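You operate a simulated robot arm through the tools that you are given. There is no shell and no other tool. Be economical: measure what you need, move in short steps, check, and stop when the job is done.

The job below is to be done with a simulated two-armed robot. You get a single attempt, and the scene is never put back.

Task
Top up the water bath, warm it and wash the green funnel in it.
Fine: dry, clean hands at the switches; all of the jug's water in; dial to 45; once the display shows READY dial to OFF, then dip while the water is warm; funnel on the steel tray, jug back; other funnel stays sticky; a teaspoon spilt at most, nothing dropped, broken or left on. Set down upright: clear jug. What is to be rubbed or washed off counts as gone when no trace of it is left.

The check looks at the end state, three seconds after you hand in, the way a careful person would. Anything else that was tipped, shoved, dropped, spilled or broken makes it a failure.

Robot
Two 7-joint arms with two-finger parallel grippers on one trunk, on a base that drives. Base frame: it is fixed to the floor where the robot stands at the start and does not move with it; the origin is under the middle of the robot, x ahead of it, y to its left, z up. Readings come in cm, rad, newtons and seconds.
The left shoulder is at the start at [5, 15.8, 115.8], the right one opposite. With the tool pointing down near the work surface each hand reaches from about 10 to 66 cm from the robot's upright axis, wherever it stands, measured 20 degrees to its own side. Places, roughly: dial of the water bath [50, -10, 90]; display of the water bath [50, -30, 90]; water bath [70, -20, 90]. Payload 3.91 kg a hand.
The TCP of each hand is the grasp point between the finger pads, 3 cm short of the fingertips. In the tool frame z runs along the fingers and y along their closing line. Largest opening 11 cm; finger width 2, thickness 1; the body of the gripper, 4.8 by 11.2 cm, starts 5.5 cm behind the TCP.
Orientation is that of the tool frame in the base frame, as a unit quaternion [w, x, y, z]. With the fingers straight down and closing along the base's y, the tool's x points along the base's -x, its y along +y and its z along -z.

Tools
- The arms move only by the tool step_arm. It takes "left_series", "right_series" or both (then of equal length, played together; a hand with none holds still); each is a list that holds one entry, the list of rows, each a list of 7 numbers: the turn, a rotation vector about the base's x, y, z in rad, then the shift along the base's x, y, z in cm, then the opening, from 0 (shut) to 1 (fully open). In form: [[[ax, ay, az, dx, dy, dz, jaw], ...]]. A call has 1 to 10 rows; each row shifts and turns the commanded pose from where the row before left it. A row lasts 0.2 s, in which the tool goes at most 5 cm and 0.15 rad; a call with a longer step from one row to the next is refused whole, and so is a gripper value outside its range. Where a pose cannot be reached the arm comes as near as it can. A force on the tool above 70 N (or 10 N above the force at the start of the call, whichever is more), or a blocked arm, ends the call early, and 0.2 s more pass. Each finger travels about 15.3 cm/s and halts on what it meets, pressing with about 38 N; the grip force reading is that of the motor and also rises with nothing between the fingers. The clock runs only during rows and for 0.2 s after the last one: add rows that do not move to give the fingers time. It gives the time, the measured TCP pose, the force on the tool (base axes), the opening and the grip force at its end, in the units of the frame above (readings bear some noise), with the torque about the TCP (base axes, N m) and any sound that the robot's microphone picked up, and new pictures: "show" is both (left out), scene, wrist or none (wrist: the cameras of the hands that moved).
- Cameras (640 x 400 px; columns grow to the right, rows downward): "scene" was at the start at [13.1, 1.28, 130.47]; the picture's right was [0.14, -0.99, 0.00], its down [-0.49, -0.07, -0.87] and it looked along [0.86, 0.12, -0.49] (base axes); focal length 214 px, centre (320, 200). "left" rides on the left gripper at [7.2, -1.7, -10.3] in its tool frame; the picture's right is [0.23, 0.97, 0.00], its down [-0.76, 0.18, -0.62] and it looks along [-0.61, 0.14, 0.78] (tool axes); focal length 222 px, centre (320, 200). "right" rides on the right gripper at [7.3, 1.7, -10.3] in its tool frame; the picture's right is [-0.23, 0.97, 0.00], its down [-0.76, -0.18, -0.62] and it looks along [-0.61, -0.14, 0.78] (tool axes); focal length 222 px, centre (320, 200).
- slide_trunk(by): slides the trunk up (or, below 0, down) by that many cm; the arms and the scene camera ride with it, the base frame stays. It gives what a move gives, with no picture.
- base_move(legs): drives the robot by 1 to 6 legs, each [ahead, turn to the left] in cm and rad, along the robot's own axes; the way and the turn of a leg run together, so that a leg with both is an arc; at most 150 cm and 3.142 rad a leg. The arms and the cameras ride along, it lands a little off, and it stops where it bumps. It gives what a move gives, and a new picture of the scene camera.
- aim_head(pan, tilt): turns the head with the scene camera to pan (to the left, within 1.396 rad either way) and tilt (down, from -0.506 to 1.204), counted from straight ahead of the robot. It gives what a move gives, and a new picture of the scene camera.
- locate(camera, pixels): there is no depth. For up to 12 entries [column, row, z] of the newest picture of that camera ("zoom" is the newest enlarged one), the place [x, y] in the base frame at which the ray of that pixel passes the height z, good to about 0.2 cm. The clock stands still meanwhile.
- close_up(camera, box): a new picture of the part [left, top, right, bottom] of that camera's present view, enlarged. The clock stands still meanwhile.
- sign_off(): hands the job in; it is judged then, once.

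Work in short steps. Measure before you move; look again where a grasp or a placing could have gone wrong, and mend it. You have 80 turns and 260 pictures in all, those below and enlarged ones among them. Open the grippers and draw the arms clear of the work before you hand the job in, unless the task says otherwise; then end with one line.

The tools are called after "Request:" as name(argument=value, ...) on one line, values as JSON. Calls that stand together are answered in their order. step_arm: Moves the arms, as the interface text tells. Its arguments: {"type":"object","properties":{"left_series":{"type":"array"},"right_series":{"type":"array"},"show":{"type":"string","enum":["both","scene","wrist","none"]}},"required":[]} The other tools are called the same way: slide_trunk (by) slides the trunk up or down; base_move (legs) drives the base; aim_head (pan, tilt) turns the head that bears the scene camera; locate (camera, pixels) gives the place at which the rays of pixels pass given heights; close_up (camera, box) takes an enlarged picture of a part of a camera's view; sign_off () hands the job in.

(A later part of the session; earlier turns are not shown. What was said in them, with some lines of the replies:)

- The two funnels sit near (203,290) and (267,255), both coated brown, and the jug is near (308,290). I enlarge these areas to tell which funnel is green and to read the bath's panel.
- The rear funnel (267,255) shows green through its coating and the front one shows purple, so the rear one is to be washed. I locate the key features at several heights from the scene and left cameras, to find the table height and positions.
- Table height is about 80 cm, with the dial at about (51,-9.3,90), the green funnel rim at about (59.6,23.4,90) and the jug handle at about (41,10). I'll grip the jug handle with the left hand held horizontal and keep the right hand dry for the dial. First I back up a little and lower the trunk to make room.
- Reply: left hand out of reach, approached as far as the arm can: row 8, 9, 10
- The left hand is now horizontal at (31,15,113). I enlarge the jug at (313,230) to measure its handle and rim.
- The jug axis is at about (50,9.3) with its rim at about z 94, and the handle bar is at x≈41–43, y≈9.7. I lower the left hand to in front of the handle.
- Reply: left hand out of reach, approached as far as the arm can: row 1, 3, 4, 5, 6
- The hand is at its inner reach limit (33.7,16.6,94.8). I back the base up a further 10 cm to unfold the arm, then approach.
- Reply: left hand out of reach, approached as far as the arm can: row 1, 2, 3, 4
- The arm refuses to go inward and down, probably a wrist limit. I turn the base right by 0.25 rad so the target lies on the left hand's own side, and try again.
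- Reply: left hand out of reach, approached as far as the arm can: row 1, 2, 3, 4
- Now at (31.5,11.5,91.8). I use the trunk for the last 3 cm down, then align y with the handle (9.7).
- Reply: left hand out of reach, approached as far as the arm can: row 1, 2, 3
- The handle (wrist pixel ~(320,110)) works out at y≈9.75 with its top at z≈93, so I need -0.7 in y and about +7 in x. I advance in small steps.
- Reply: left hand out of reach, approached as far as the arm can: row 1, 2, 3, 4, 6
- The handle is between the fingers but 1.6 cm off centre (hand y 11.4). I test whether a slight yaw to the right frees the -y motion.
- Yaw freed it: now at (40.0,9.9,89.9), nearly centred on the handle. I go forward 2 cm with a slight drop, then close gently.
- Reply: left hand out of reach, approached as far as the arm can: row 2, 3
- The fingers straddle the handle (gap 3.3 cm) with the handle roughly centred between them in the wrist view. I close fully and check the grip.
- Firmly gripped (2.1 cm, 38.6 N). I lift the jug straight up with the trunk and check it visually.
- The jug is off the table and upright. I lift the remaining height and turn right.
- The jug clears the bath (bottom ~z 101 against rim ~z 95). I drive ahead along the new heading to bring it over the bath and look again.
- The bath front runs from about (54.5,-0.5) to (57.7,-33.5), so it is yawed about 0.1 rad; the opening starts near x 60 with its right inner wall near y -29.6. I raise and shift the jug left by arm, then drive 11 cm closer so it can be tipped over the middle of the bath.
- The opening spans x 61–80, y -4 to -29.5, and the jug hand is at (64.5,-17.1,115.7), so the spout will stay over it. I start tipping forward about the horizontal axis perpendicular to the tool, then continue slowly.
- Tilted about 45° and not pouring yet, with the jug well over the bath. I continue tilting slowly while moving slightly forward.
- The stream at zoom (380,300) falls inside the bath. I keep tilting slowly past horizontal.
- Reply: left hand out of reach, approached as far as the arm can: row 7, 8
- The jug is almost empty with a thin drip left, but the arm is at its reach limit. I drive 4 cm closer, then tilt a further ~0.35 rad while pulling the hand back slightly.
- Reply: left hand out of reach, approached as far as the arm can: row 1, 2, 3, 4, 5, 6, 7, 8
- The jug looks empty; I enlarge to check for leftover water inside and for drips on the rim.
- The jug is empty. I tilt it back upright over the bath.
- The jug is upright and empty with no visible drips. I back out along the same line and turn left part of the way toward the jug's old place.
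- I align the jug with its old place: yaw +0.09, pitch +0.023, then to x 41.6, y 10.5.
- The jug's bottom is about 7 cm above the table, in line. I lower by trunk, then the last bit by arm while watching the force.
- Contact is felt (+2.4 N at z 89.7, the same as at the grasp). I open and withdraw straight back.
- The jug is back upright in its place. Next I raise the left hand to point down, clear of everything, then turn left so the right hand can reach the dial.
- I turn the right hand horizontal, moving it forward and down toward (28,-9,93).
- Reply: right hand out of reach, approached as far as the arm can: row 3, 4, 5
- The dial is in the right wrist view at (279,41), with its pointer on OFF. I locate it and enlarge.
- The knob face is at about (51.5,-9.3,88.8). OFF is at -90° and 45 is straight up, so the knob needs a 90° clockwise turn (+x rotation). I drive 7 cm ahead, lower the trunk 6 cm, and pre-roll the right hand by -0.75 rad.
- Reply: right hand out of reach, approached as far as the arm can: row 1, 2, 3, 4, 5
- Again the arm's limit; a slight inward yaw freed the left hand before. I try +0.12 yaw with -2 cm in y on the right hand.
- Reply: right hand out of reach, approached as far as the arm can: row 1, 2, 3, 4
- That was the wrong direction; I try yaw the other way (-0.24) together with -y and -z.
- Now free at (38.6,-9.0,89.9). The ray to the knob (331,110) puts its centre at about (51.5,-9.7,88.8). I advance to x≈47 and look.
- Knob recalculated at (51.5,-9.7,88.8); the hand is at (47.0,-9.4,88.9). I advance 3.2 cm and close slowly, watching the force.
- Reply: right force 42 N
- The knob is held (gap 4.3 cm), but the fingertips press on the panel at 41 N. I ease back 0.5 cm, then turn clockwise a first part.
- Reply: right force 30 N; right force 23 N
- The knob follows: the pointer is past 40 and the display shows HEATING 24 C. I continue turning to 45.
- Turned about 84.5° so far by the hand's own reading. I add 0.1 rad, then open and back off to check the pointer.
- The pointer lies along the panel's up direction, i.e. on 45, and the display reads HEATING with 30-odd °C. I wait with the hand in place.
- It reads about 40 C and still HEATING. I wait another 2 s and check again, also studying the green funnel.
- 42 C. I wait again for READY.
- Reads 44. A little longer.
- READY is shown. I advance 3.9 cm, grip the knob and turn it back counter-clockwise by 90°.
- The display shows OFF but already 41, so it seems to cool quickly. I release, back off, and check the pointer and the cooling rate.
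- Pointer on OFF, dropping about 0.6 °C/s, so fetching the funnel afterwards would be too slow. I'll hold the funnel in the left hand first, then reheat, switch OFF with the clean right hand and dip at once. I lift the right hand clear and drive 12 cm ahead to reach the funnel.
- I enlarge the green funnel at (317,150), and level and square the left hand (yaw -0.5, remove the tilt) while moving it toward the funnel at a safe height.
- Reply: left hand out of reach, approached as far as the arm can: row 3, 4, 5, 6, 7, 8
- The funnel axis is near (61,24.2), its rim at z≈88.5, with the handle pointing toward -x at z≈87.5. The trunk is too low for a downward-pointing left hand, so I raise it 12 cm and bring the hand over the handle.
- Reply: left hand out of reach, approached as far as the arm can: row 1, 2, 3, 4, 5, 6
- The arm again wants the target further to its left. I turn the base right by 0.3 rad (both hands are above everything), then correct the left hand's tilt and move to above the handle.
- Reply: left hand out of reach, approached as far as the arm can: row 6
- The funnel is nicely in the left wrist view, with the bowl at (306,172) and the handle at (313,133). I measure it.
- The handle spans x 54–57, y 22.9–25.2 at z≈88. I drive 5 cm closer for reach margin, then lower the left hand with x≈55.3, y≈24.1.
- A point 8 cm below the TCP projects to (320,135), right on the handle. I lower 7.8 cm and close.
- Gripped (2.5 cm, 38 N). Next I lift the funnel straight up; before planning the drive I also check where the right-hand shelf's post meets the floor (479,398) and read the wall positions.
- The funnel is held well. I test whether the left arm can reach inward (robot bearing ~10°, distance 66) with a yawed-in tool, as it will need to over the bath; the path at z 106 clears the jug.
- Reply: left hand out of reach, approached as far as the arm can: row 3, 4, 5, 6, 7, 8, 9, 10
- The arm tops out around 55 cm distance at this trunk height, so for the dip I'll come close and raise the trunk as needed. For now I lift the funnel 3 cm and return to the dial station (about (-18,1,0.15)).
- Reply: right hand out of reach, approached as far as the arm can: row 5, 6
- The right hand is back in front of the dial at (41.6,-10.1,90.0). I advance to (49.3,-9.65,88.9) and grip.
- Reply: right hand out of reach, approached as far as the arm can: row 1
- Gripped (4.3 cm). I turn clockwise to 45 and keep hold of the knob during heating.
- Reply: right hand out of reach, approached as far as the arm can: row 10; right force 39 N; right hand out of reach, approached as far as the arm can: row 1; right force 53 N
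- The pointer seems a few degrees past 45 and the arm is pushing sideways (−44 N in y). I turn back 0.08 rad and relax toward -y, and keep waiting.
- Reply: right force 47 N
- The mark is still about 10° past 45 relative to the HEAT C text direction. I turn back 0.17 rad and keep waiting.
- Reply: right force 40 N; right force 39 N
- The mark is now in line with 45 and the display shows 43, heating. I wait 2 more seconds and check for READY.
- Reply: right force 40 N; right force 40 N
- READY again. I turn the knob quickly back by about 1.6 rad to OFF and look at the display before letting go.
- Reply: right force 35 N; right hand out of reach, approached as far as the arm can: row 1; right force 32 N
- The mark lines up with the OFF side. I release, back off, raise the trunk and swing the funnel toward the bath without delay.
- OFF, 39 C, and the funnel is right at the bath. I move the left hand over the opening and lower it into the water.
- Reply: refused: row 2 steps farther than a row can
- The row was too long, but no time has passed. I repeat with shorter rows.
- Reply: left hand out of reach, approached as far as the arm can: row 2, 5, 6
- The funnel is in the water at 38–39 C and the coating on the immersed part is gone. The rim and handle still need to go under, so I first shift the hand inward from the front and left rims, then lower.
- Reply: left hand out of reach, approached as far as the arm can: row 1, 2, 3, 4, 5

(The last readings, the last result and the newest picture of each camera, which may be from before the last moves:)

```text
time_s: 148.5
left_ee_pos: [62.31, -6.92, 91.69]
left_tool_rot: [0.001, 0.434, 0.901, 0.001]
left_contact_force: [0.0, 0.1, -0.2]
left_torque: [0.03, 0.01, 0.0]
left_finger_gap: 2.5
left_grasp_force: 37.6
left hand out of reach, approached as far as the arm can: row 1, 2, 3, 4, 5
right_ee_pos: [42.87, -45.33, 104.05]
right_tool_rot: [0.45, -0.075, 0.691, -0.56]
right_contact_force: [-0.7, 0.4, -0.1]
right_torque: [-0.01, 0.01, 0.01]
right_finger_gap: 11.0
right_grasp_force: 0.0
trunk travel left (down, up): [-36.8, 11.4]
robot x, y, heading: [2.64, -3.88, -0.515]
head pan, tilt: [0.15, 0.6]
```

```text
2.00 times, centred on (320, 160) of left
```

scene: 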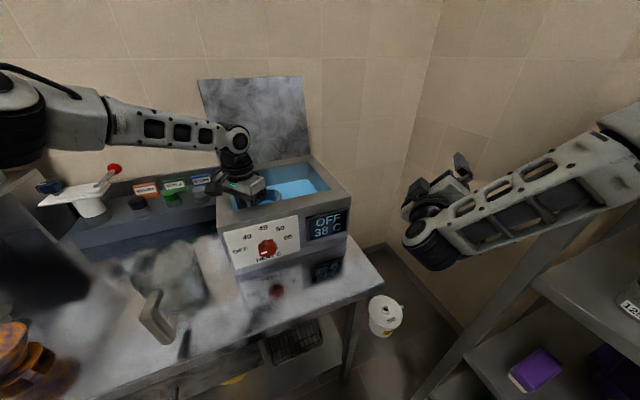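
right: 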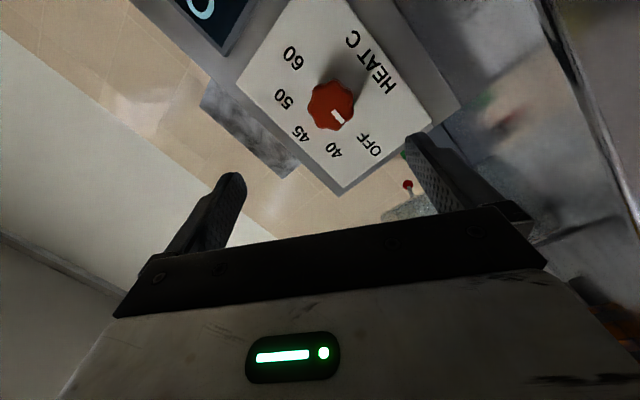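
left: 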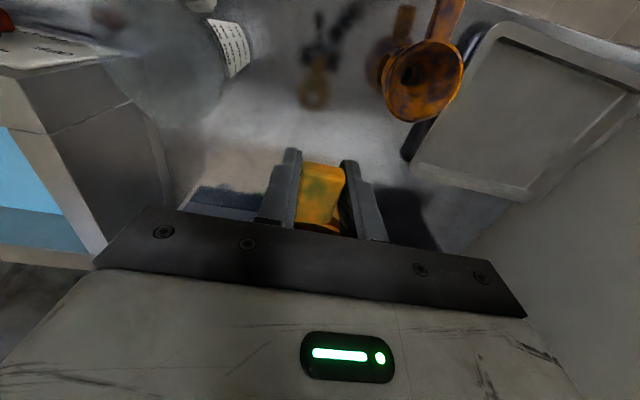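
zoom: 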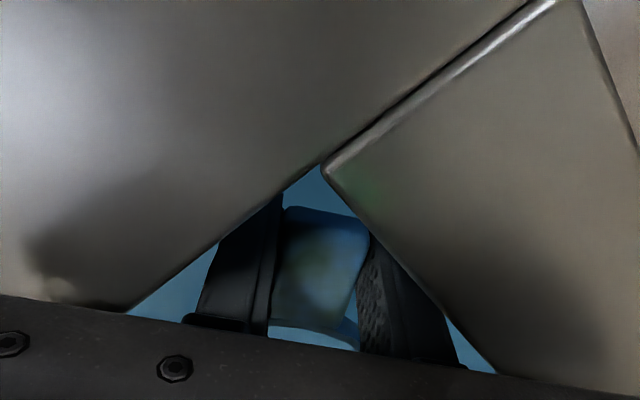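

The hand sits tight in the front-left corner at its reach limit; the handle looks submerged but a faint patch remains. I drive 4 cm closer to gain room, then swish and lower slightly.

Request:
base_move(legs=[[4, 0]])

Request:
step_arm(left_series=[[[0, 0, 0, 0.5, -1.5, -0.8, 0], [0, 0, 0, 0.5, -1.5, -0.7, 0], [0, 0, 0, 0, -1.5, 0, 0], [0, 0, 0, 0, 1.5, 0, 0], [0, 0, 0, 0, -1.5, 0, 0], [0, 0, 0, 0, 1.5, 0, 0], [0, 0, 0, 0, -1.5, 0, 0]]], show="none")

Request:
close_up(camera="scene", box=[180, 100, 360, 260])

Request:
close_up(camera="left", box=[160, 60, 480, 260])

```text
time_s: 149.4
left_ee_pos: [65.73, -8.85, 91.71]
left_tool_rot: [0.001, 0.433, 0.901, 0.0]
left_contact_force: [0.1, -0.1, -0.4]
left_torque: [0.01, 0.01, -0.01]
left_finger_gap: 2.5
left_grasp_force: 37.9
right_ee_pos: [46.32, -47.25, 103.93]
right_tool_rot: [0.45, -0.076, 0.692, -0.559]
right_contact_force: [0.8, 0.5, -0.3]
right_torque: [0.0, -0.03, -0.01]
right_finger_gap: 10.98
right_grasp_force: 0.0
trunk travel left (down, up): [-36.8, 11.4]
robot x, y, heading: [6.06, -5.64, -0.509]
head pan, tilt: [0.15, 0.6]
```

scene: 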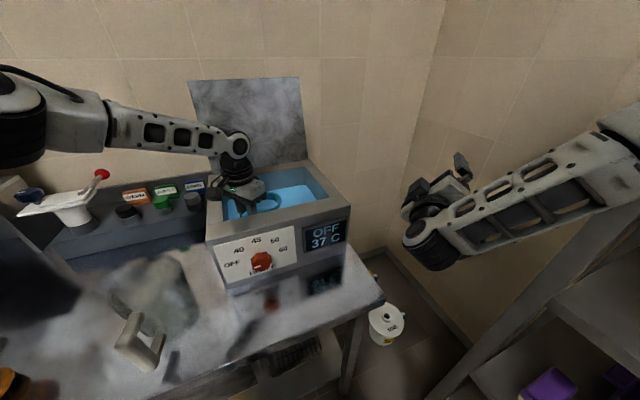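

```text
time_s: 151.0
left_ee_pos: [64.42, -9.81, 92.06]
left_tool_rot: [0.001, 0.433, 0.901, 0.0]
left_contact_force: [0.3, 0.5, -0.4]
left_torque: [0.03, 0.04, 0.0]
left_finger_gap: 2.5
left_grasp_force: 37.5
left hand out of reach, approached as far as the arm can: row 1, 2, 3
right_ee_pos: [46.4, -47.29, 103.96]
right_tool_rot: [0.451, -0.075, 0.691, -0.56]
right_contact_force: [0.0, 0.4, 0.5]
right_torque: [-0.01, -0.01, 0.03]
right_finger_gap: 10.98
right_grasp_force: 0.1
trunk travel left (down, up): [-36.8, 11.4]
robot x, y, heading: [6.13, -5.7, -0.506]
head pan, tilt: [0.15, 0.6]
```

```text
2.50 times, centred on (270, 180) of scene
```

zoom: 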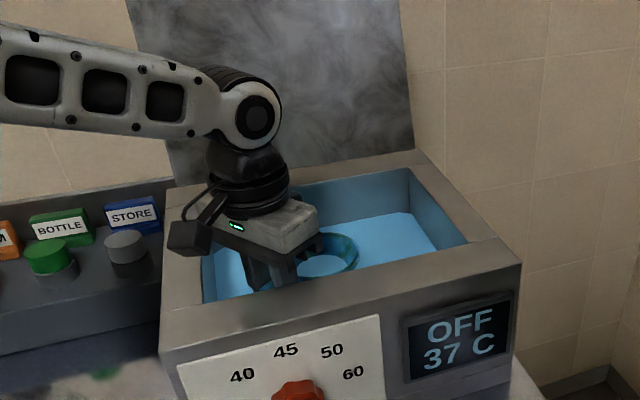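

```text
2.00 times, centred on (320, 160) of left
```

zoom: 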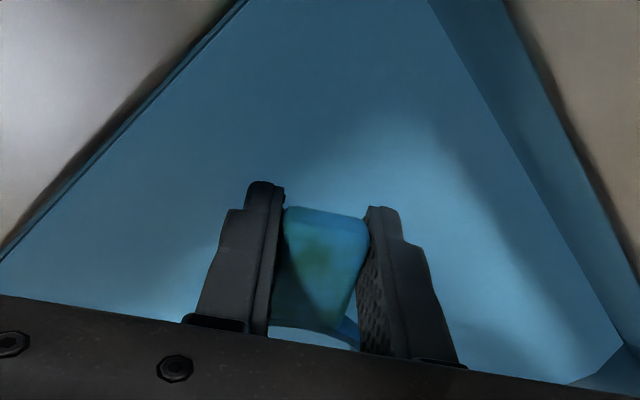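

The rim looks barely at the water line and the handle still shows a faint patch. I lower by trunk 1.7 cm and swish for a couple of seconds.

Request:
slide_trunk(by=-1.7)

Request:
step_arm(left_series=[[[0, 0, 0, 0.5, 0.5, 0, 0], [0, 0, 0, 0.5, 0.5, 0, 0], [0, 0, 0, -0.5, -1, 0, 0], [0, 0, 0, 0.5, 1, 0, 0], [0, 0, 0, -0.5, -1, 0, 0], [0, 0, 0, 0.5, 1, 0, 0], [0, 0, 0, 0, 0, 0, 0]]], show="none")

Request:
close_up(camera="scene", box=[180, 130, 320, 260])

Request:
close_up(camera="left", box=[220, 120, 420, 250])

```text
time_s: 151.6
left_ee_pos: [64.35, -9.72, 91.01]
left_tool_rot: [0.009, 0.432, 0.902, 0.0]
left_contact_force: [6.1, 7.9, 39.8]
left_torque: [-1.06, 2.75, -0.36]
left_finger_gap: 2.52
left_grasp_force: 38.1
right_ee_pos: [46.15, -47.05, 102.53]
right_tool_rot: [0.451, -0.076, 0.69, -0.561]
right_contact_force: [-0.4, 0.3, -0.3]
right_torque: [-0.01, -0.02, 0.0]
right_finger_gap: 11.04
right_grasp_force: 0.0
trunk travel left (down, up): [-35.1, 13.1]
robot x, y, heading: [6.11, -5.48, -0.514]
head pan, tilt: [0.15, 0.6]
```

```text
time_s: 153.2
left_ee_pos: [65.02, -9.16, 90.3]
left_tool_rot: [0.0, 0.437, 0.899, 0.0]
left_contact_force: [-11.6, -18.6, 0.5]
left_torque: [0.91, -0.65, -0.02]
left_finger_gap: 2.51
left_grasp_force: 38.0
right_ee_pos: [46.21, -47.46, 102.21]
right_tool_rot: [0.45, -0.074, 0.692, -0.56]
right_contact_force: [0.1, 0.1, -0.4]
right_torque: [-0.02, -0.01, 0.01]
right_finger_gap: 11.04
right_grasp_force: 0.2
trunk travel left (down, up): [-35.1, 13.1]
robot x, y, heading: [5.89, -5.61, -0.51]
head pan, tilt: [0.15, 0.6]
```

```text
3.08 times, centred on (250, 195) of scene
```

zoom: 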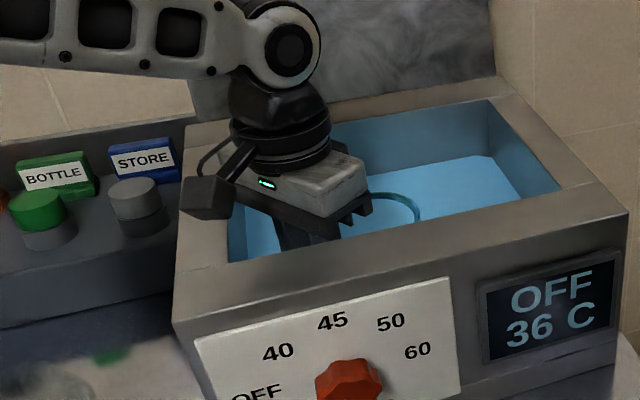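

```text
3.08 times, centred on (320, 185) of left
```

zoom: 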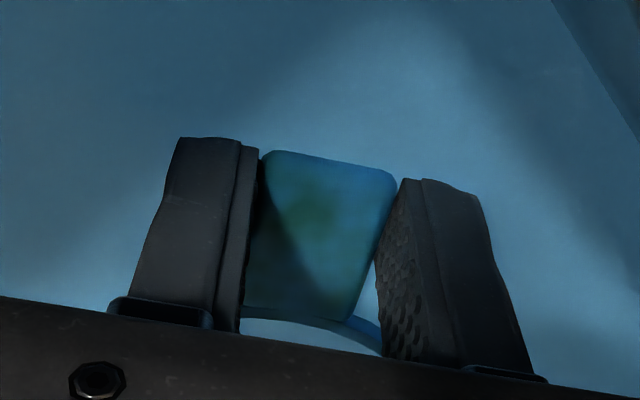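

The funnel is now practically under water (36 C), with some contact force, so it is at its lowest. I lift it and inspect.

Request:
slide_trunk(by=13)

Request:
close_up(camera="scene", box=[180, 100, 340, 240])

Request:
close_up(camera="left", box=[220, 120, 420, 250])

```text
time_s: 154.8
left_ee_pos: [65.33, -8.69, 103.34]
left_tool_rot: [0.002, 0.434, 0.901, 0.001]
left_contact_force: [-0.1, -0.3, 0.1]
left_torque: [-0.01, 0.01, -0.02]
left_finger_gap: 2.48
left_grasp_force: 38.1
right_ee_pos: [46.23, -47.23, 115.42]
right_tool_rot: [0.451, -0.076, 0.691, -0.56]
right_contact_force: [0.3, 0.6, 0.2]
right_torque: [0.0, -0.01, 0.0]
right_finger_gap: 11.0
right_grasp_force: 0.0
trunk travel left (down, up): [-48.1, 0.1]
robot x, y, heading: [5.79, -5.56, -0.513]
head pan, tilt: [0.15, 0.6]
```

```text
2.86 times, centred on (260, 170) of scene
```

zoom: 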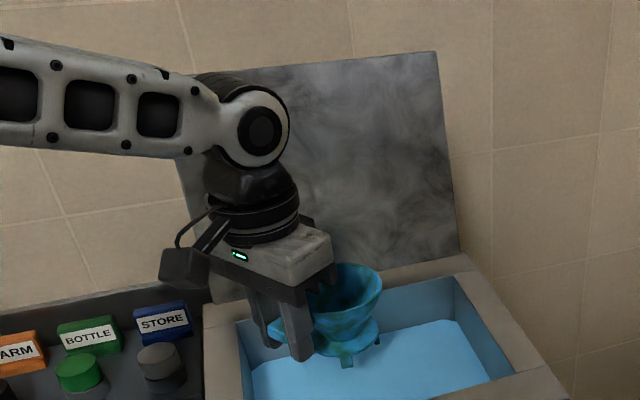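

```text
3.08 times, centred on (320, 185) of left
```

zoom: 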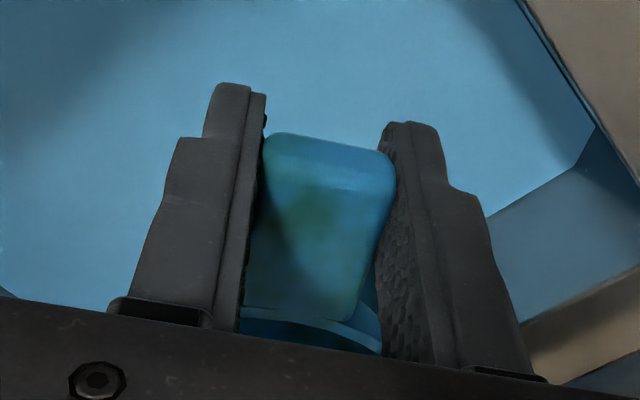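

The orange coating is gone; what shows is green under a bluish film of water. I let it drip over the bath for a few seconds and watch.

Request:
step_arm(left_series=[[[0, 0, 0, 0, 0, 0, 0], [0, 0, 0, 0, 0, 0, 0], [0, 0, 0, 0, 0, 0, 0], [0, 0, 0, 0, 0, 0, 0], [0, 0, 0, 0, 0, 0, 0], [0, 0, 0, 0, 0, 0, 0], [0, 0, 0, 0, 0, 0, 0], [0, 0, 0, 0, 0, 0, 0], [0, 0, 0, 0, 0, 0, 0], [0, 0, 0, 0, 0, 0, 0]]], show="none")

Request:
step_arm(left_series=[[[0, 0, 0, 0, 0, 0, 0], [0, 0, 0, 0, 0, 0, 0], [0, 0, 0, 0, 0, 0, 0], [0, 0, 0, 0, 0, 0, 0], [0, 0, 0, 0, 0, 0, 0], [0, 0, 0, 0, 0, 0, 0], [0, 0, 0, 0, 0, 0, 0], [0, 0, 0, 0, 0, 0, 0], [0, 0, 0, 0, 0, 0, 0], [0, 0, 0, 0, 0, 0, 0]]], show="none")

Request:
aim_head(pan=0.3, tilt=0.5)

Request:
close_up(camera="scene", box=[260, 150, 400, 260])

Request:
close_up(camera="left", box=[220, 120, 420, 250])

```text
time_s: 157.0
left_ee_pos: [65.29, -8.65, 103.29]
left_tool_rot: [0.001, 0.433, 0.901, 0.001]
left_contact_force: [0.7, -0.4, 0.1]
left_torque: [0.02, 0.01, 0.02]
left_finger_gap: 2.49
left_grasp_force: 38.2
right_ee_pos: [46.37, -47.24, 115.43]
right_tool_rot: [0.45, -0.076, 0.692, -0.56]
right_contact_force: [-0.6, 1.2, 0.3]
right_torque: [0.01, 0.03, 0.0]
right_finger_gap: 11.03
right_grasp_force: 0.1
trunk travel left (down, up): [-48.1, 0.1]
robot x, y, heading: [5.88, -6.06, -0.514]
head pan, tilt: [0.15, 0.6]
```

```text
time_s: 159.2
left_ee_pos: [65.31, -8.69, 103.29]
left_tool_rot: [0.001, 0.433, 0.901, 0.001]
left_contact_force: [-0.2, 0.2, -1.1]
left_torque: [0.0, 0.02, 0.01]
left_finger_gap: 2.5
left_grasp_force: 38.2
right_ee_pos: [46.3, -47.29, 115.25]
right_tool_rot: [0.45, -0.076, 0.692, -0.56]
right_contact_force: [0.3, 0.7, 0.0]
right_torque: [-0.01, 0.03, -0.02]
right_finger_gap: 11.0
right_grasp_force: 0.1
trunk travel left (down, up): [-48.1, 0.1]
robot x, y, heading: [5.81, -5.51, -0.51]
head pan, tilt: [0.15, 0.6]
```

```text
time_s: 159.9
left_ee_pos: [65.37, -8.71, 103.34]
left_tool_rot: [0.001, 0.434, 0.901, 0.001]
left_contact_force: [0.5, -0.1, -0.5]
left_torque: [0.01, 0.01, 0.03]
left_finger_gap: 2.51
left_grasp_force: 38.4
right_ee_pos: [46.31, -47.2, 115.27]
right_tool_rot: [0.45, -0.075, 0.691, -0.56]
right_contact_force: [-0.2, -0.3, 0.3]
right_torque: [-0.01, -0.02, 0.02]
right_finger_gap: 11.0
right_grasp_force: 0.0
trunk travel left (down, up): [-48.1, 0.1]
robot x, y, heading: [6.08, -5.61, -0.511]
head pan, tilt: [0.3, 0.499]
```

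scene: 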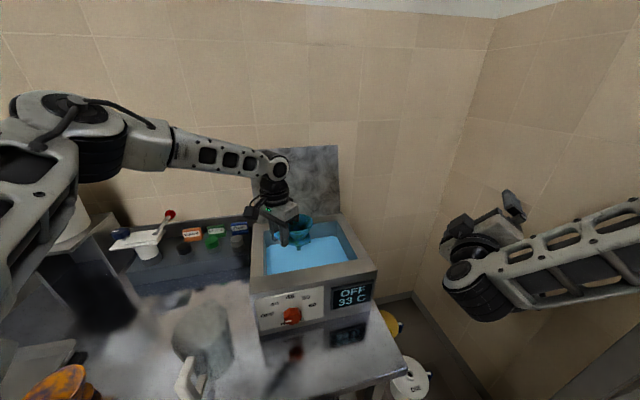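

```text
3.64 times, centred on (330, 205) of scene
```

zoom: 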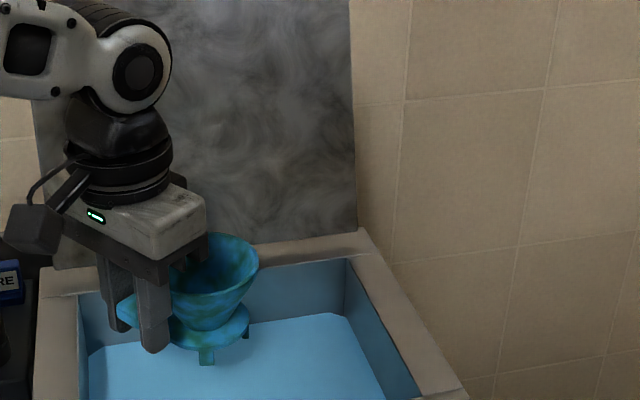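

```text
3.08 times, centred on (320, 185) of left
```

zoom: 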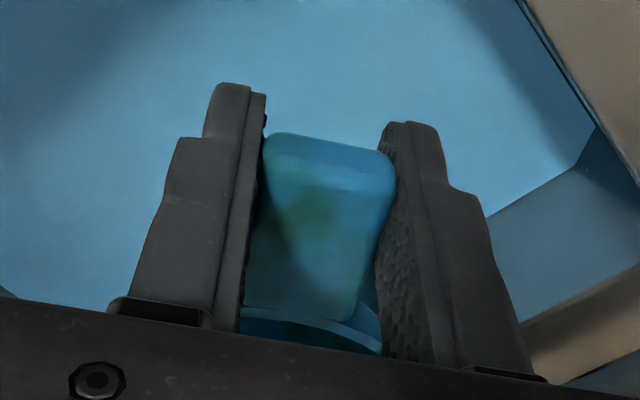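

The bath shows OFF, cooling, and no orange remains on the funnel. I lift it clear of the rim and carry it toward the steel tray: back out, turn left, drive up to the tray.

Request:
step_arm(left_series=[[[0, 0, 0, 0, 0, 2, 0], [0, 0, 0, 0, 0, 2, 0], [0, 0, 0, 0, 0, 1.5, 0], [0, 0, 0, 0, 0, 0, 0], [0, 0, 0, 0, 0, 0, 0]]], show="none")

Request:
base_move(legs=[[-25, 0], [0, 0.93], [20.5, 0]])

Request:
aim_head(pan=0.4, tilt=0.75)

Request:
close_up(camera="left", box=[0, 0, 640, 400])

```text
time_s: 161.1
left_ee_pos: [65.52, -8.7, 109.01]
left_tool_rot: [0.001, 0.433, 0.901, 0.001]
left_contact_force: [0.1, -0.1, -0.6]
left_torque: [0.01, -0.01, 0.01]
left_finger_gap: 2.5
left_grasp_force: 38.1
right_ee_pos: [46.32, -47.23, 115.27]
right_tool_rot: [0.45, -0.075, 0.691, -0.56]
right_contact_force: [0.2, -1.4, -0.3]
right_torque: [-0.02, -0.01, 0.01]
right_finger_gap: 10.99
right_grasp_force: 0.1
trunk travel left (down, up): [-48.1, 0.1]
robot x, y, heading: [6.14, -5.68, -0.512]
head pan, tilt: [0.3, 0.499]
```

```text
time_s: 166.6
left_ee_pos: [40.63, 61.14, 109.03]
left_tool_rot: [0.001, -0.017, 1.0, 0.001]
left_contact_force: [0.0, -0.9, -0.6]
left_torque: [-0.01, 0.05, 0.01]
left_finger_gap: 2.49
left_grasp_force: 38.0
right_ee_pos: [60.5, 22.85, 115.34]
right_tool_rot: [0.654, -0.378, 0.584, -0.298]
right_contact_force: [-0.2, 0.5, 0.4]
right_torque: [0.02, 0.02, -0.02]
right_finger_gap: 10.98
right_grasp_force: 0.0
trunk travel left (down, up): [-48.1, 0.1]
robot x, y, heading: [3.0, 15.09, 0.417]
head pan, tilt: [0.3, 0.499]
```

scene: 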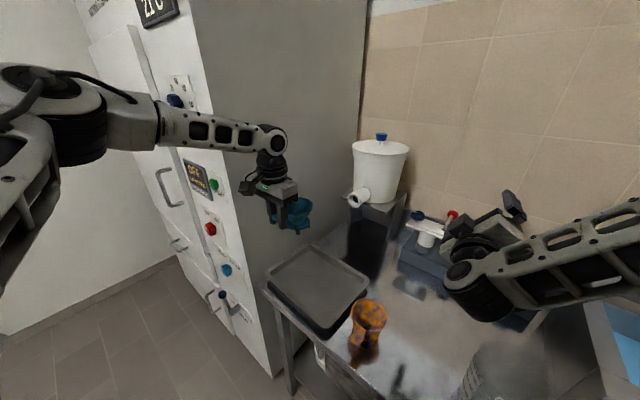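

```text
time_s: 167.3
left_ee_pos: [40.72, 61.05, 108.88]
left_tool_rot: [0.001, -0.017, 1.0, 0.001]
left_contact_force: [0.6, -0.1, -0.1]
left_torque: [-0.04, 0.01, 0.0]
left_finger_gap: 2.51
left_grasp_force: 37.8
right_ee_pos: [60.32, 22.89, 115.4]
right_tool_rot: [0.654, -0.379, 0.584, -0.297]
right_contact_force: [-0.2, -0.7, 0.3]
right_torque: [0.03, 0.0, 0.0]
right_finger_gap: 10.99
right_grasp_force: 0.2
trunk travel left (down, up): [-48.1, 0.1]
robot x, y, heading: [2.71, 15.3, 0.42]
head pan, tilt: [0.4, 0.75]
```

scene: 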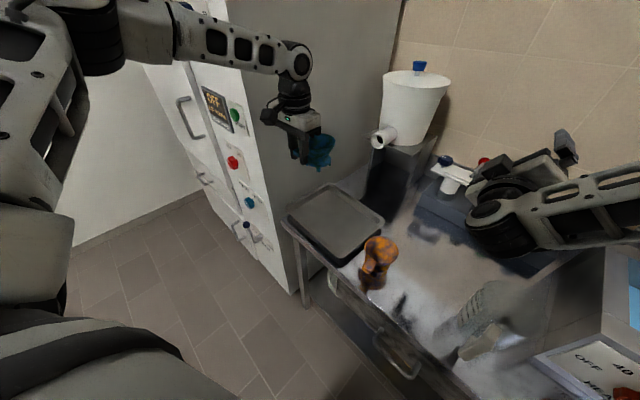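

```text
1.00 times, centred on (320, 200) of left (not enlarged: the box is as wide or as high as the picture)
```

zoom: 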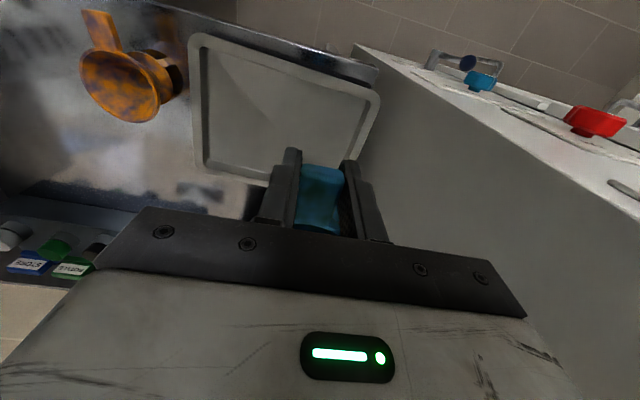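

The tray centre works out at about (50.5,57.5) with the hand at (40.7,61.1,109). I move over it and lower to just above the tray, then look.

Request:
step_arm(left_series=[[[0, 0, 0, 2, -1.8, 0, 0], [0, 0, 0, 2.1, -1.7, -1, 0], [0, 0, 0, 0, 0, -3, 0], [0, 0, 0, 0, 0, -4, 0], [0, 0, 0, 0, 0, -4, 0], [0, 0, 0, 0, 0, -3, 0], [0, 0, 0, 0, 0, -2, 0], [0, 0, 0, 0, 0, -1.5, 0], [0, 0, 0, 0, 0, 0, 0]]], show="none")

Request:
step_arm(left_series=[[[0, 0, 0, 0, 0, -0.3, 0], [0, 0, 0, 0, 0, -0.3, 0], [0, 0, 0, 0, 0, -0.2, 0], [0, 0, 0, 0, 0, 0, 0]]], show="both")

Request:
close_up(camera="scene", box=[260, 120, 420, 280])

```text
time_s: 169.3
left_ee_pos: [35.91, 58.67, 94.84]
left_tool_rot: [0.002, -0.018, 1.0, 0.001]
left_contact_force: [-1.1, -0.2, -0.6]
left_torque: [0.03, 0.02, 0.03]
left_finger_gap: 2.49
left_grasp_force: 38.0
left hand out of reach, approached as far as the arm can: row 2, 3, 4, 5, 6, 7, 8
right_ee_pos: [60.28, 22.82, 115.33]
right_tool_rot: [0.654, -0.378, 0.584, -0.298]
right_contact_force: [-0.2, 0.8, 1.1]
right_torque: [-0.03, 0.06, 0.02]
right_finger_gap: 11.0
right_grasp_force: 0.1
trunk travel left (down, up): [-48.1, 0.1]
robot x, y, heading: [2.68, 15.3, 0.418]
head pan, tilt: [0.4, 0.75]
```

```text
time_s: 170.3
left_ee_pos: [35.47, 58.72, 94.5]
left_tool_rot: [0.002, -0.017, 1.0, 0.001]
left_contact_force: [0.8, -0.2, -0.6]
left_torque: [-0.01, 0.03, -0.01]
left_finger_gap: 2.48
left_grasp_force: 38.2
left hand out of reach, approached as far as the arm can: row 2
right_ee_pos: [60.35, 22.84, 115.19]
right_tool_rot: [0.654, -0.378, 0.584, -0.297]
right_contact_force: [-0.8, 0.4, -1.1]
right_torque: [0.03, -0.01, -0.01]
right_finger_gap: 10.99
right_grasp_force: 0.0
trunk travel left (down, up): [-48.1, 0.1]
robot x, y, heading: [3.34, 15.22, 0.421]
head pan, tilt: [0.4, 0.75]
```

scene: 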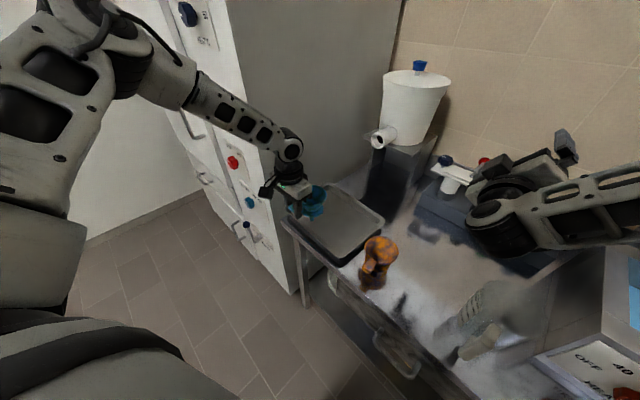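
left: 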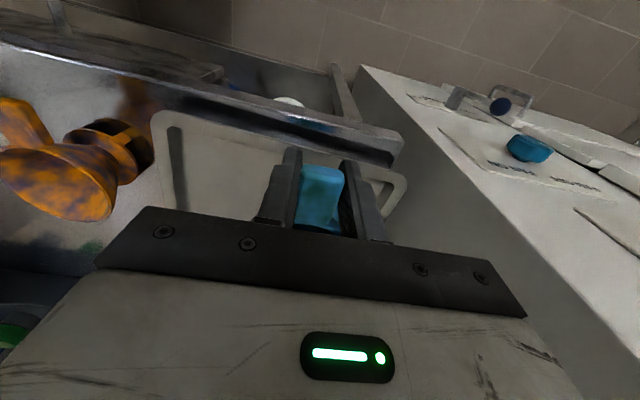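

```text
2.50 times, centred on (340, 200) of scene
```

zoom: 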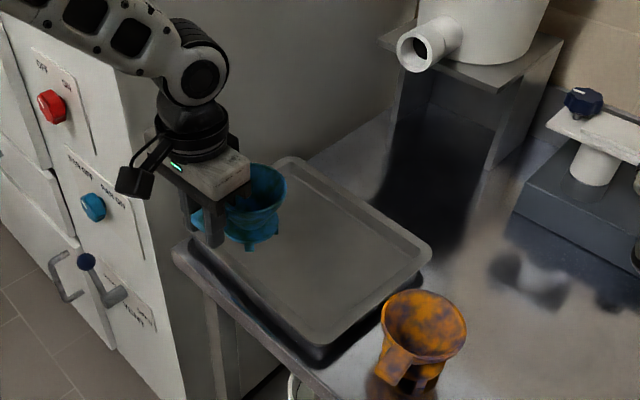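

At this trunk height the arm fell back to (35.5,58.7,94.5). Turning the base right by 0.17 rad brings the funnel's axis to about (48,52), well inside the tray; then I lower by trunk to just above contact and look.

Request:
base_move(legs=[[0, -0.17]])

Request:
slide_trunk(by=-4.5)

Request:
close_up(camera="scene", box=[200, 120, 360, 280])

Request:
close_up(camera="left", box=[0, 0, 640, 400])

```text
time_s: 171.4
left_ee_pos: [42.36, 52.65, 94.35]
left_tool_rot: [0.001, 0.066, 0.998, 0.002]
left_contact_force: [-0.3, 0.7, -0.8]
left_torque: [0.01, 0.04, -0.01]
left_finger_gap: 2.49
left_grasp_force: 37.4
right_ee_pos: [60.75, 13.06, 115.39]
right_tool_rot: [0.627, -0.328, 0.614, -0.35]
right_contact_force: [0.2, 0.4, -0.4]
right_torque: [0.03, -0.02, 0.03]
right_finger_gap: 11.0
right_grasp_force: 0.1
trunk travel left (down, up): [-48.1, 0.1]
robot x, y, heading: [2.54, 15.06, 0.25]
head pan, tilt: [0.4, 0.75]
```

scene: 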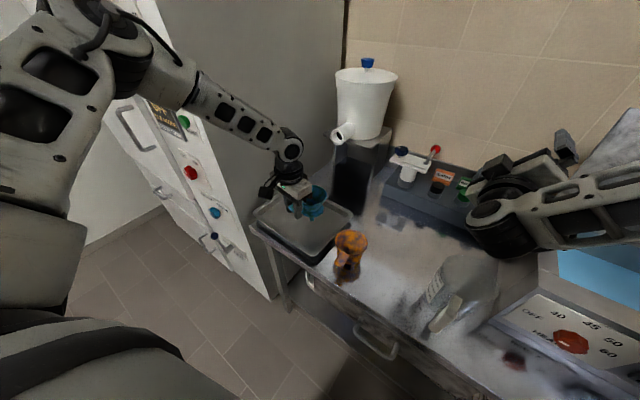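

```text
time_s: 172.3
left_ee_pos: [42.49, 52.67, 90.18]
left_tool_rot: [0.003, 0.066, 0.998, 0.001]
left_contact_force: [-0.5, 0.4, 0.1]
left_torque: [-0.02, 0.06, 0.02]
left_finger_gap: 2.48
left_grasp_force: 37.7
right_ee_pos: [60.9, 13.16, 110.87]
right_tool_rot: [0.627, -0.329, 0.613, -0.351]
right_contact_force: [-0.6, -0.5, 0.6]
right_torque: [0.01, 0.01, 0.01]
right_finger_gap: 11.02
right_grasp_force: 0.0
trunk travel left (down, up): [-43.6, 4.6]
robot x, y, heading: [3.17, 15.2, 0.249]
head pan, tilt: [0.4, 0.75]
```

```text
2.50 times, centred on (280, 200) of scene
```

zoom: 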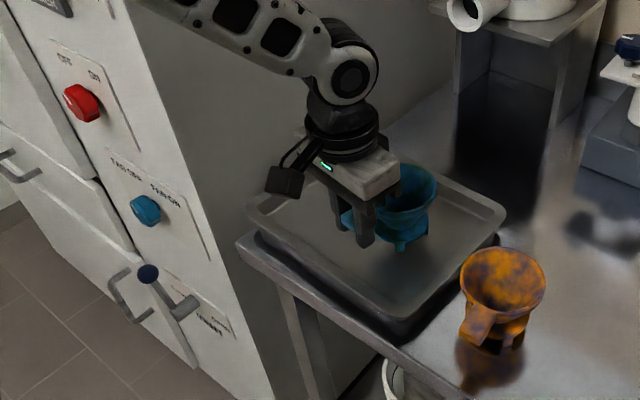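

```text
1.00 times, centred on (320, 200) of left (not enlarged: the box is as wide or as high as the picture)
```

zoom: 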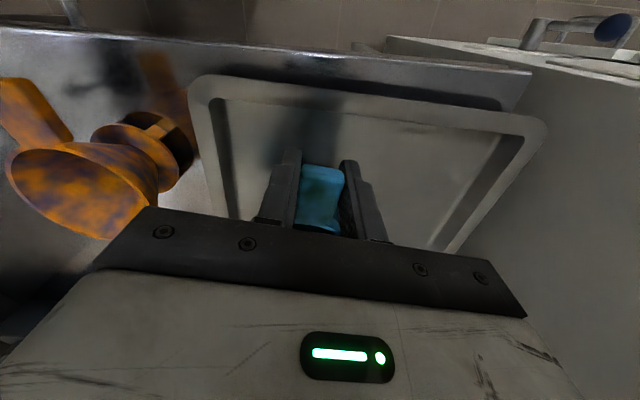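

The funnel hangs over the inside of the tray with its feet about 1–2 cm above the floor. I lower gently and read the force.

Request:
slide_trunk(by=-0.8)

Request:
step_arm(left_series=[[[0, 0, 0, 0, 0, -0.2, 0], [0, 0, 0, 0, 0, -0.2, 0], [0, 0, 0, 0, 0, 0, 0]]], show="none")

Request:
slide_trunk(by=-0.4)

Request:
close_up(camera="scene", box=[260, 150, 340, 230])

```text
time_s: 172.9
left_ee_pos: [42.38, 52.77, 89.05]
left_tool_rot: [0.003, 0.065, 0.998, 0.001]
left_contact_force: [0.0, 0.0, 0.4]
left_torque: [-0.02, 0.0, -0.03]
left_finger_gap: 2.49
left_grasp_force: 37.6
right_ee_pos: [60.83, 13.13, 110.1]
right_tool_rot: [0.626, -0.328, 0.614, -0.352]
right_contact_force: [-0.1, 0.0, 0.0]
right_torque: [0.0, 0.03, -0.01]
right_finger_gap: 10.99
right_grasp_force: 0.1
trunk travel left (down, up): [-42.8, 5.4]
robot x, y, heading: [2.98, 15.18, 0.253]
head pan, tilt: [0.4, 0.75]
```

```text
time_s: 173.7
left_ee_pos: [42.1, 52.66, 88.87]
left_tool_rot: [0.003, 0.067, 0.998, 0.001]
left_contact_force: [1.5, -0.2, -0.9]
left_torque: [0.0, 0.01, 0.04]
left_finger_gap: 2.52
left_grasp_force: 38.0
right_ee_pos: [60.8, 13.12, 110.01]
right_tool_rot: [0.626, -0.329, 0.613, -0.351]
right_contact_force: [0.6, -0.2, -0.7]
right_torque: [-0.01, 0.02, 0.02]
right_finger_gap: 11.01
right_grasp_force: 0.1
trunk travel left (down, up): [-42.8, 5.4]
robot x, y, heading: [2.91, 15.4, 0.25]
head pan, tilt: [0.4, 0.75]
```

```text
time_s: 174.2
left_ee_pos: [42.07, 52.64, 88.48]
left_tool_rot: [0.003, 0.066, 0.998, 0.001]
left_contact_force: [0.2, 0.4, -0.8]
left_torque: [-0.01, 0.02, -0.03]
left_finger_gap: 2.52
left_grasp_force: 38.2
right_ee_pos: [60.69, 13.15, 109.68]
right_tool_rot: [0.627, -0.328, 0.614, -0.351]
right_contact_force: [-0.5, 0.3, 0.1]
right_torque: [0.01, 0.04, 0.02]
right_finger_gap: 11.01
right_grasp_force: 0.1
trunk travel left (down, up): [-42.4, 5.8]
robot x, y, heading: [2.95, 14.93, 0.253]
head pan, tilt: [0.4, 0.75]
```

```text
5.00 times, centred on (300, 190) of scene
5 turns are left
```

zoom: 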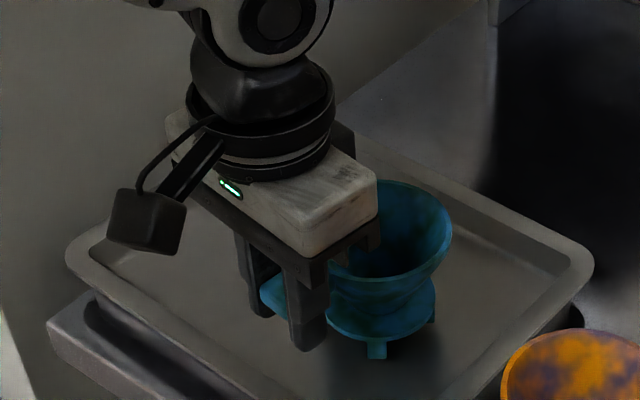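

No contact yet at z 88.5 (feet ≈81.1). Lower a little more in two small slides.

Request:
slide_trunk(by=-0.3)

Request:
slide_trunk(by=-0.3)

Request:
slide_trunk(by=-0.2)

Request:
close_up(camera="scene", box=[260, 150, 340, 230])

```text
time_s: 174.7
left_ee_pos: [42.27, 52.69, 88.25]
left_tool_rot: [0.003, 0.066, 0.998, 0.001]
left_contact_force: [-0.9, -0.2, 0.5]
left_torque: [-0.02, 0.02, 0.02]
left_finger_gap: 2.5
left_grasp_force: 37.9
right_ee_pos: [60.79, 13.12, 109.32]
right_tool_rot: [0.627, -0.328, 0.613, -0.352]
right_contact_force: [0.3, 0.6, 0.2]
right_torque: [0.0, 0.03, 0.0]
right_finger_gap: 10.97
right_grasp_force: 0.1
trunk travel left (down, up): [-42.1, 6.1]
robot x, y, heading: [2.84, 15.24, 0.254]
head pan, tilt: [0.4, 0.75]
```

```text
time_s: 175.2
left_ee_pos: [42.24, 52.65, 87.93]
left_tool_rot: [0.003, 0.066, 0.998, 0.001]
left_contact_force: [-0.3, -0.8, -0.1]
left_torque: [-0.01, 0.0, -0.02]
left_finger_gap: 2.52
left_grasp_force: 38.2
right_ee_pos: [60.77, 13.1, 109.02]
right_tool_rot: [0.626, -0.328, 0.613, -0.352]
right_contact_force: [-0.5, 0.0, 0.6]
right_torque: [0.0, 0.01, 0.0]
right_finger_gap: 11.01
right_grasp_force: 0.1
trunk travel left (down, up): [-41.8, 6.4]
robot x, y, heading: [2.49, 14.81, 0.252]
head pan, tilt: [0.4, 0.75]
```

```text
time_s: 175.8
left_ee_pos: [42.25, 52.67, 87.68]
left_tool_rot: [0.002, 0.067, 0.998, 0.001]
left_contact_force: [-1.4, 0.1, 1.5]
left_torque: [0.0, -0.02, -0.01]
left_finger_gap: 2.52
left_grasp_force: 38.3
right_ee_pos: [60.77, 13.02, 108.89]
right_tool_rot: [0.626, -0.329, 0.613, -0.351]
right_contact_force: [0.1, 0.2, -0.9]
right_torque: [0.02, 0.02, 0.0]
right_finger_gap: 10.98
right_grasp_force: 0.2
trunk travel left (down, up): [-41.6, 6.6]
robot x, y, heading: [3.02, 15.02, 0.252]
head pan, tilt: [0.4, 0.75]
```

```text
5.00 times, centred on (300, 190) of scene
4 turns are left
```

zoom: 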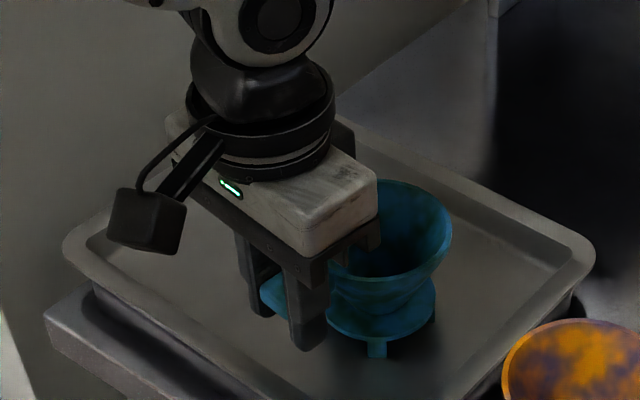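

A first touch (+1.5 N) at z 87.7. I settle it 0.15 cm further, open gently, and raise the hand straight up.

Request:
slide_trunk(by=-0.15)

Request:
step_arm(left_series=[[[0, 0, 0, 0, 0, 0, 0.26], [0, 0, 0, 0, 0, 0, 0.32], [0, 0, 0, 0, 0, 0, 0.4], [0, 0, 0, 0, 0, 0, 0.5], [0, 0, 0, 0, 0, 0, 0.5]]], show="none")

Request:
slide_trunk(by=6.5)

Request:
step_arm(left_series=[[[0, 0, 0, 0, 0, 2, 0.5], [0, 0, 0, 0, 0, 2, 0.5], [0, 0, 0, -1, 0, 2, 0.5], [0, 0, 0, -2, 0, 2, 0.7], [0, 0, 0, -2, 0, 2, 1], [0, 0, 0, -2, 0, 2, 1], [0, 0, 0, 0, 0, 0, 1]]])

Request:
close_up(camera="scene", box=[240, 140, 360, 260])

Request:
close_up(camera="left", box=[180, 40, 460, 240])

```text
time_s: 176.3
left_ee_pos: [42.2, 52.7, 87.67]
left_tool_rot: [0.004, 0.066, 0.998, 0.001]
left_contact_force: [-2.5, 3.0, 11.5]
left_torque: [-0.12, -0.24, 0.0]
left_finger_gap: 2.5
left_grasp_force: 37.6
right_ee_pos: [60.71, 13.09, 108.72]
right_tool_rot: [0.627, -0.327, 0.613, -0.352]
right_contact_force: [0.0, -0.4, 0.0]
right_torque: [-0.02, -0.01, -0.02]
right_finger_gap: 11.0
right_grasp_force: 0.1
trunk travel left (down, up): [-41.4, 6.8]
robot x, y, heading: [2.89, 15.19, 0.251]
head pan, tilt: [0.4, 0.75]
```

```text
time_s: 177.5
left_ee_pos: [42.21, 52.64, 87.46]
left_tool_rot: [0.002, 0.066, 0.998, 0.001]
left_contact_force: [0.1, -0.9, -0.4]
left_torque: [0.03, -0.03, -0.01]
left_finger_gap: 5.51
left_grasp_force: 0.1
right_ee_pos: [60.72, 13.04, 108.61]
right_tool_rot: [0.627, -0.327, 0.613, -0.352]
right_contact_force: [0.2, -1.1, 0.0]
right_torque: [-0.01, -0.01, 0.0]
right_finger_gap: 11.0
right_grasp_force: 0.0
trunk travel left (down, up): [-41.4, 6.8]
robot x, y, heading: [2.47, 15.25, 0.249]
head pan, tilt: [0.4, 0.75]
```

```text
time_s: 178.5
left_ee_pos: [42.18, 52.76, 94.01]
left_tool_rot: [0.003, 0.066, 0.998, 0.0]
left_contact_force: [-0.3, -0.7, -0.7]
left_torque: [-0.02, -0.01, -0.03]
left_finger_gap: 5.5
left_grasp_force: 0.1
right_ee_pos: [60.73, 13.21, 115.19]
right_tool_rot: [0.626, -0.329, 0.613, -0.352]
right_contact_force: [0.5, 0.1, 0.7]
right_torque: [0.01, -0.01, 0.0]
right_finger_gap: 11.02
right_grasp_force: 0.1
trunk travel left (down, up): [-48.0, 0.3]
robot x, y, heading: [2.94, 15.37, 0.249]
head pan, tilt: [0.4, 0.75]
```

```text
time_s: 180.1
left_ee_pos: [35.03, 52.8, 106.02]
left_tool_rot: [0.001, 0.066, 0.998, 0.002]
left_contact_force: [-0.3, 0.5, 0.1]
left_torque: [-0.02, 0.02, -0.01]
left_finger_gap: 11.02
left_grasp_force: 0.1
right_ee_pos: [60.77, 13.18, 115.18]
right_tool_rot: [0.626, -0.328, 0.614, -0.352]
right_contact_force: [0.4, -0.1, -0.2]
right_torque: [0.02, -0.01, -0.01]
right_finger_gap: 11.0
right_grasp_force: 0.1
trunk travel left (down, up): [-48.0, 0.3]
robot x, y, heading: [2.81, 15.26, 0.252]
head pan, tilt: [0.4, 0.75]
```

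scene: 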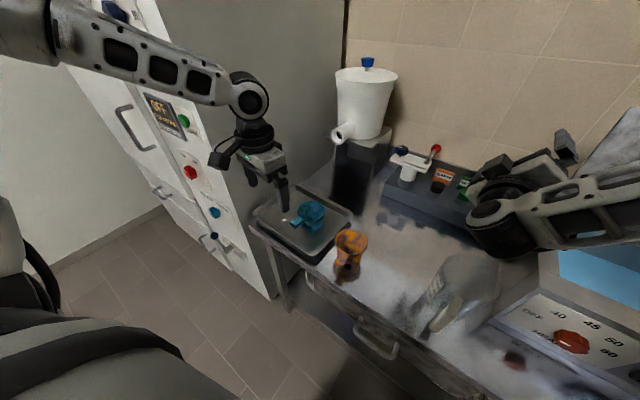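
left: 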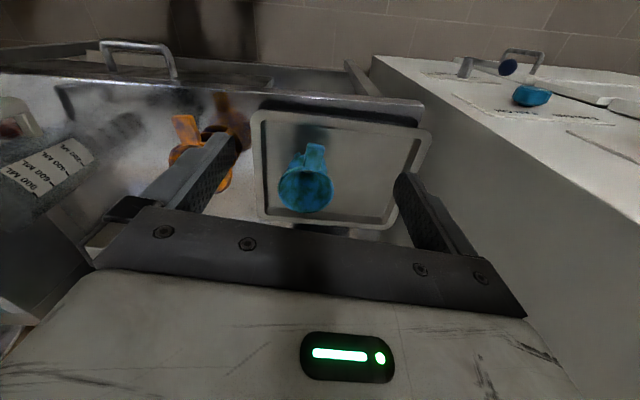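

```text
3.33 times, centred on (300, 200) of scene
```

zoom: 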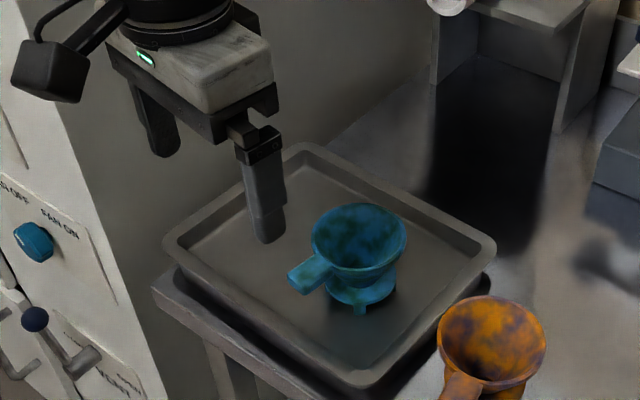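

```text
2.00 times, centred on (320, 140) of left
3 turns are left
```

zoom: 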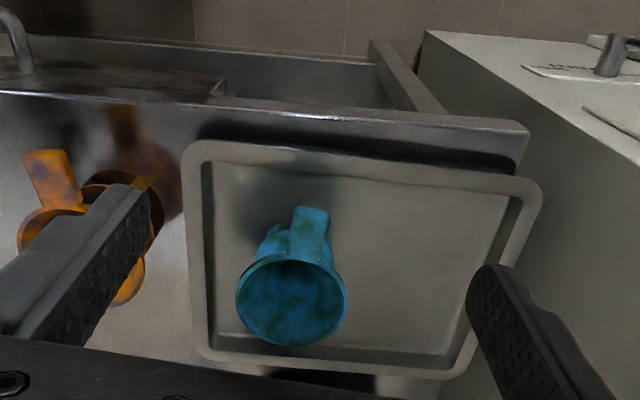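

The funnel stands upright on the tray, no orange left. I back the robot away so both arms are clear of the work and take a last look.

Request:
base_move(legs=[[-28, 0]])

Request:
aim_head(pan=-0.2, tilt=0.55)

```text
time_s: 182.0
left_ee_pos: [8.2, 45.86, 105.93]
left_tool_rot: [0.002, 0.064, 0.998, 0.001]
left_contact_force: [0.2, 0.7, -0.5]
left_torque: [-0.05, 0.01, -0.05]
left_finger_gap: 11.01
left_grasp_force: 0.0
right_ee_pos: [33.97, 6.4, 115.26]
right_tool_rot: [0.628, -0.33, 0.613, -0.349]
right_contact_force: [1.1, 0.7, 0.9]
right_torque: [0.0, 0.02, -0.01]
right_finger_gap: 10.99
right_grasp_force: 0.1
trunk travel left (down, up): [-48.0, 0.3]
robot x, y, heading: [-23.6, 8.51, 0.26]
head pan, tilt: [0.4, 0.75]
```

scene: 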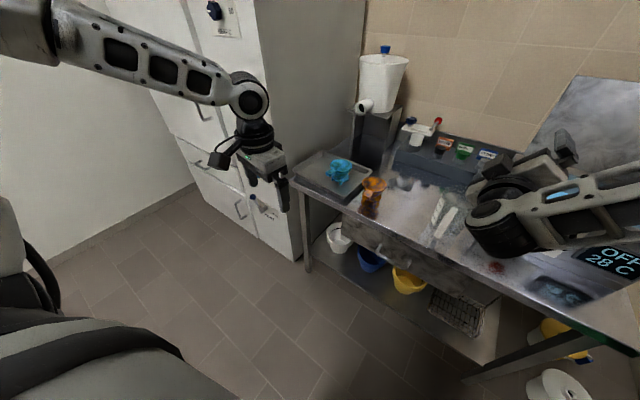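

```text
time_s: 183.0
left_ee_pos: [8.26, 45.83, 106.06]
left_tool_rot: [0.003, 0.064, 0.998, 0.0]
left_contact_force: [0.3, 0.0, 0.0]
left_torque: [0.03, 0.0, 0.0]
left_finger_gap: 11.0
left_grasp_force: 0.1
right_ee_pos: [34.12, 6.41, 115.18]
right_tool_rot: [0.627, -0.33, 0.613, -0.35]
right_contact_force: [-0.9, 0.1, -0.3]
right_torque: [0.02, -0.01, 0.0]
right_finger_gap: 11.02
right_grasp_force: 0.0
trunk travel left (down, up): [-48.0, 0.3]
robot x, y, heading: [-24.0, 8.2, 0.255]
head pan, tilt: [-0.201, 0.55]
2 turns are left
```

scene: 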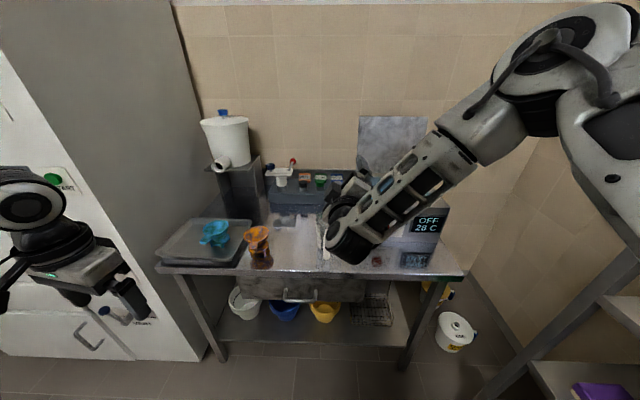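

Everything is in place: the display shows OFF, the funnel is on the tray, the jug is back and the arms are clear. I hand in.

Request:
sign_off()

```text
The job is handed in.
```

I handed the job in: the green funnel is washed and upright on the steel tray, the jug's water is all in the bath, the jug is back upright in its place, the dial is on OFF, and the other funnel is still sticky. Two things I can't confirm: the water had cooled to about 39–36 °C during the dip (I had reheated it to READY first), and I never saw the small spots under the gripper pads on the funnel handle.
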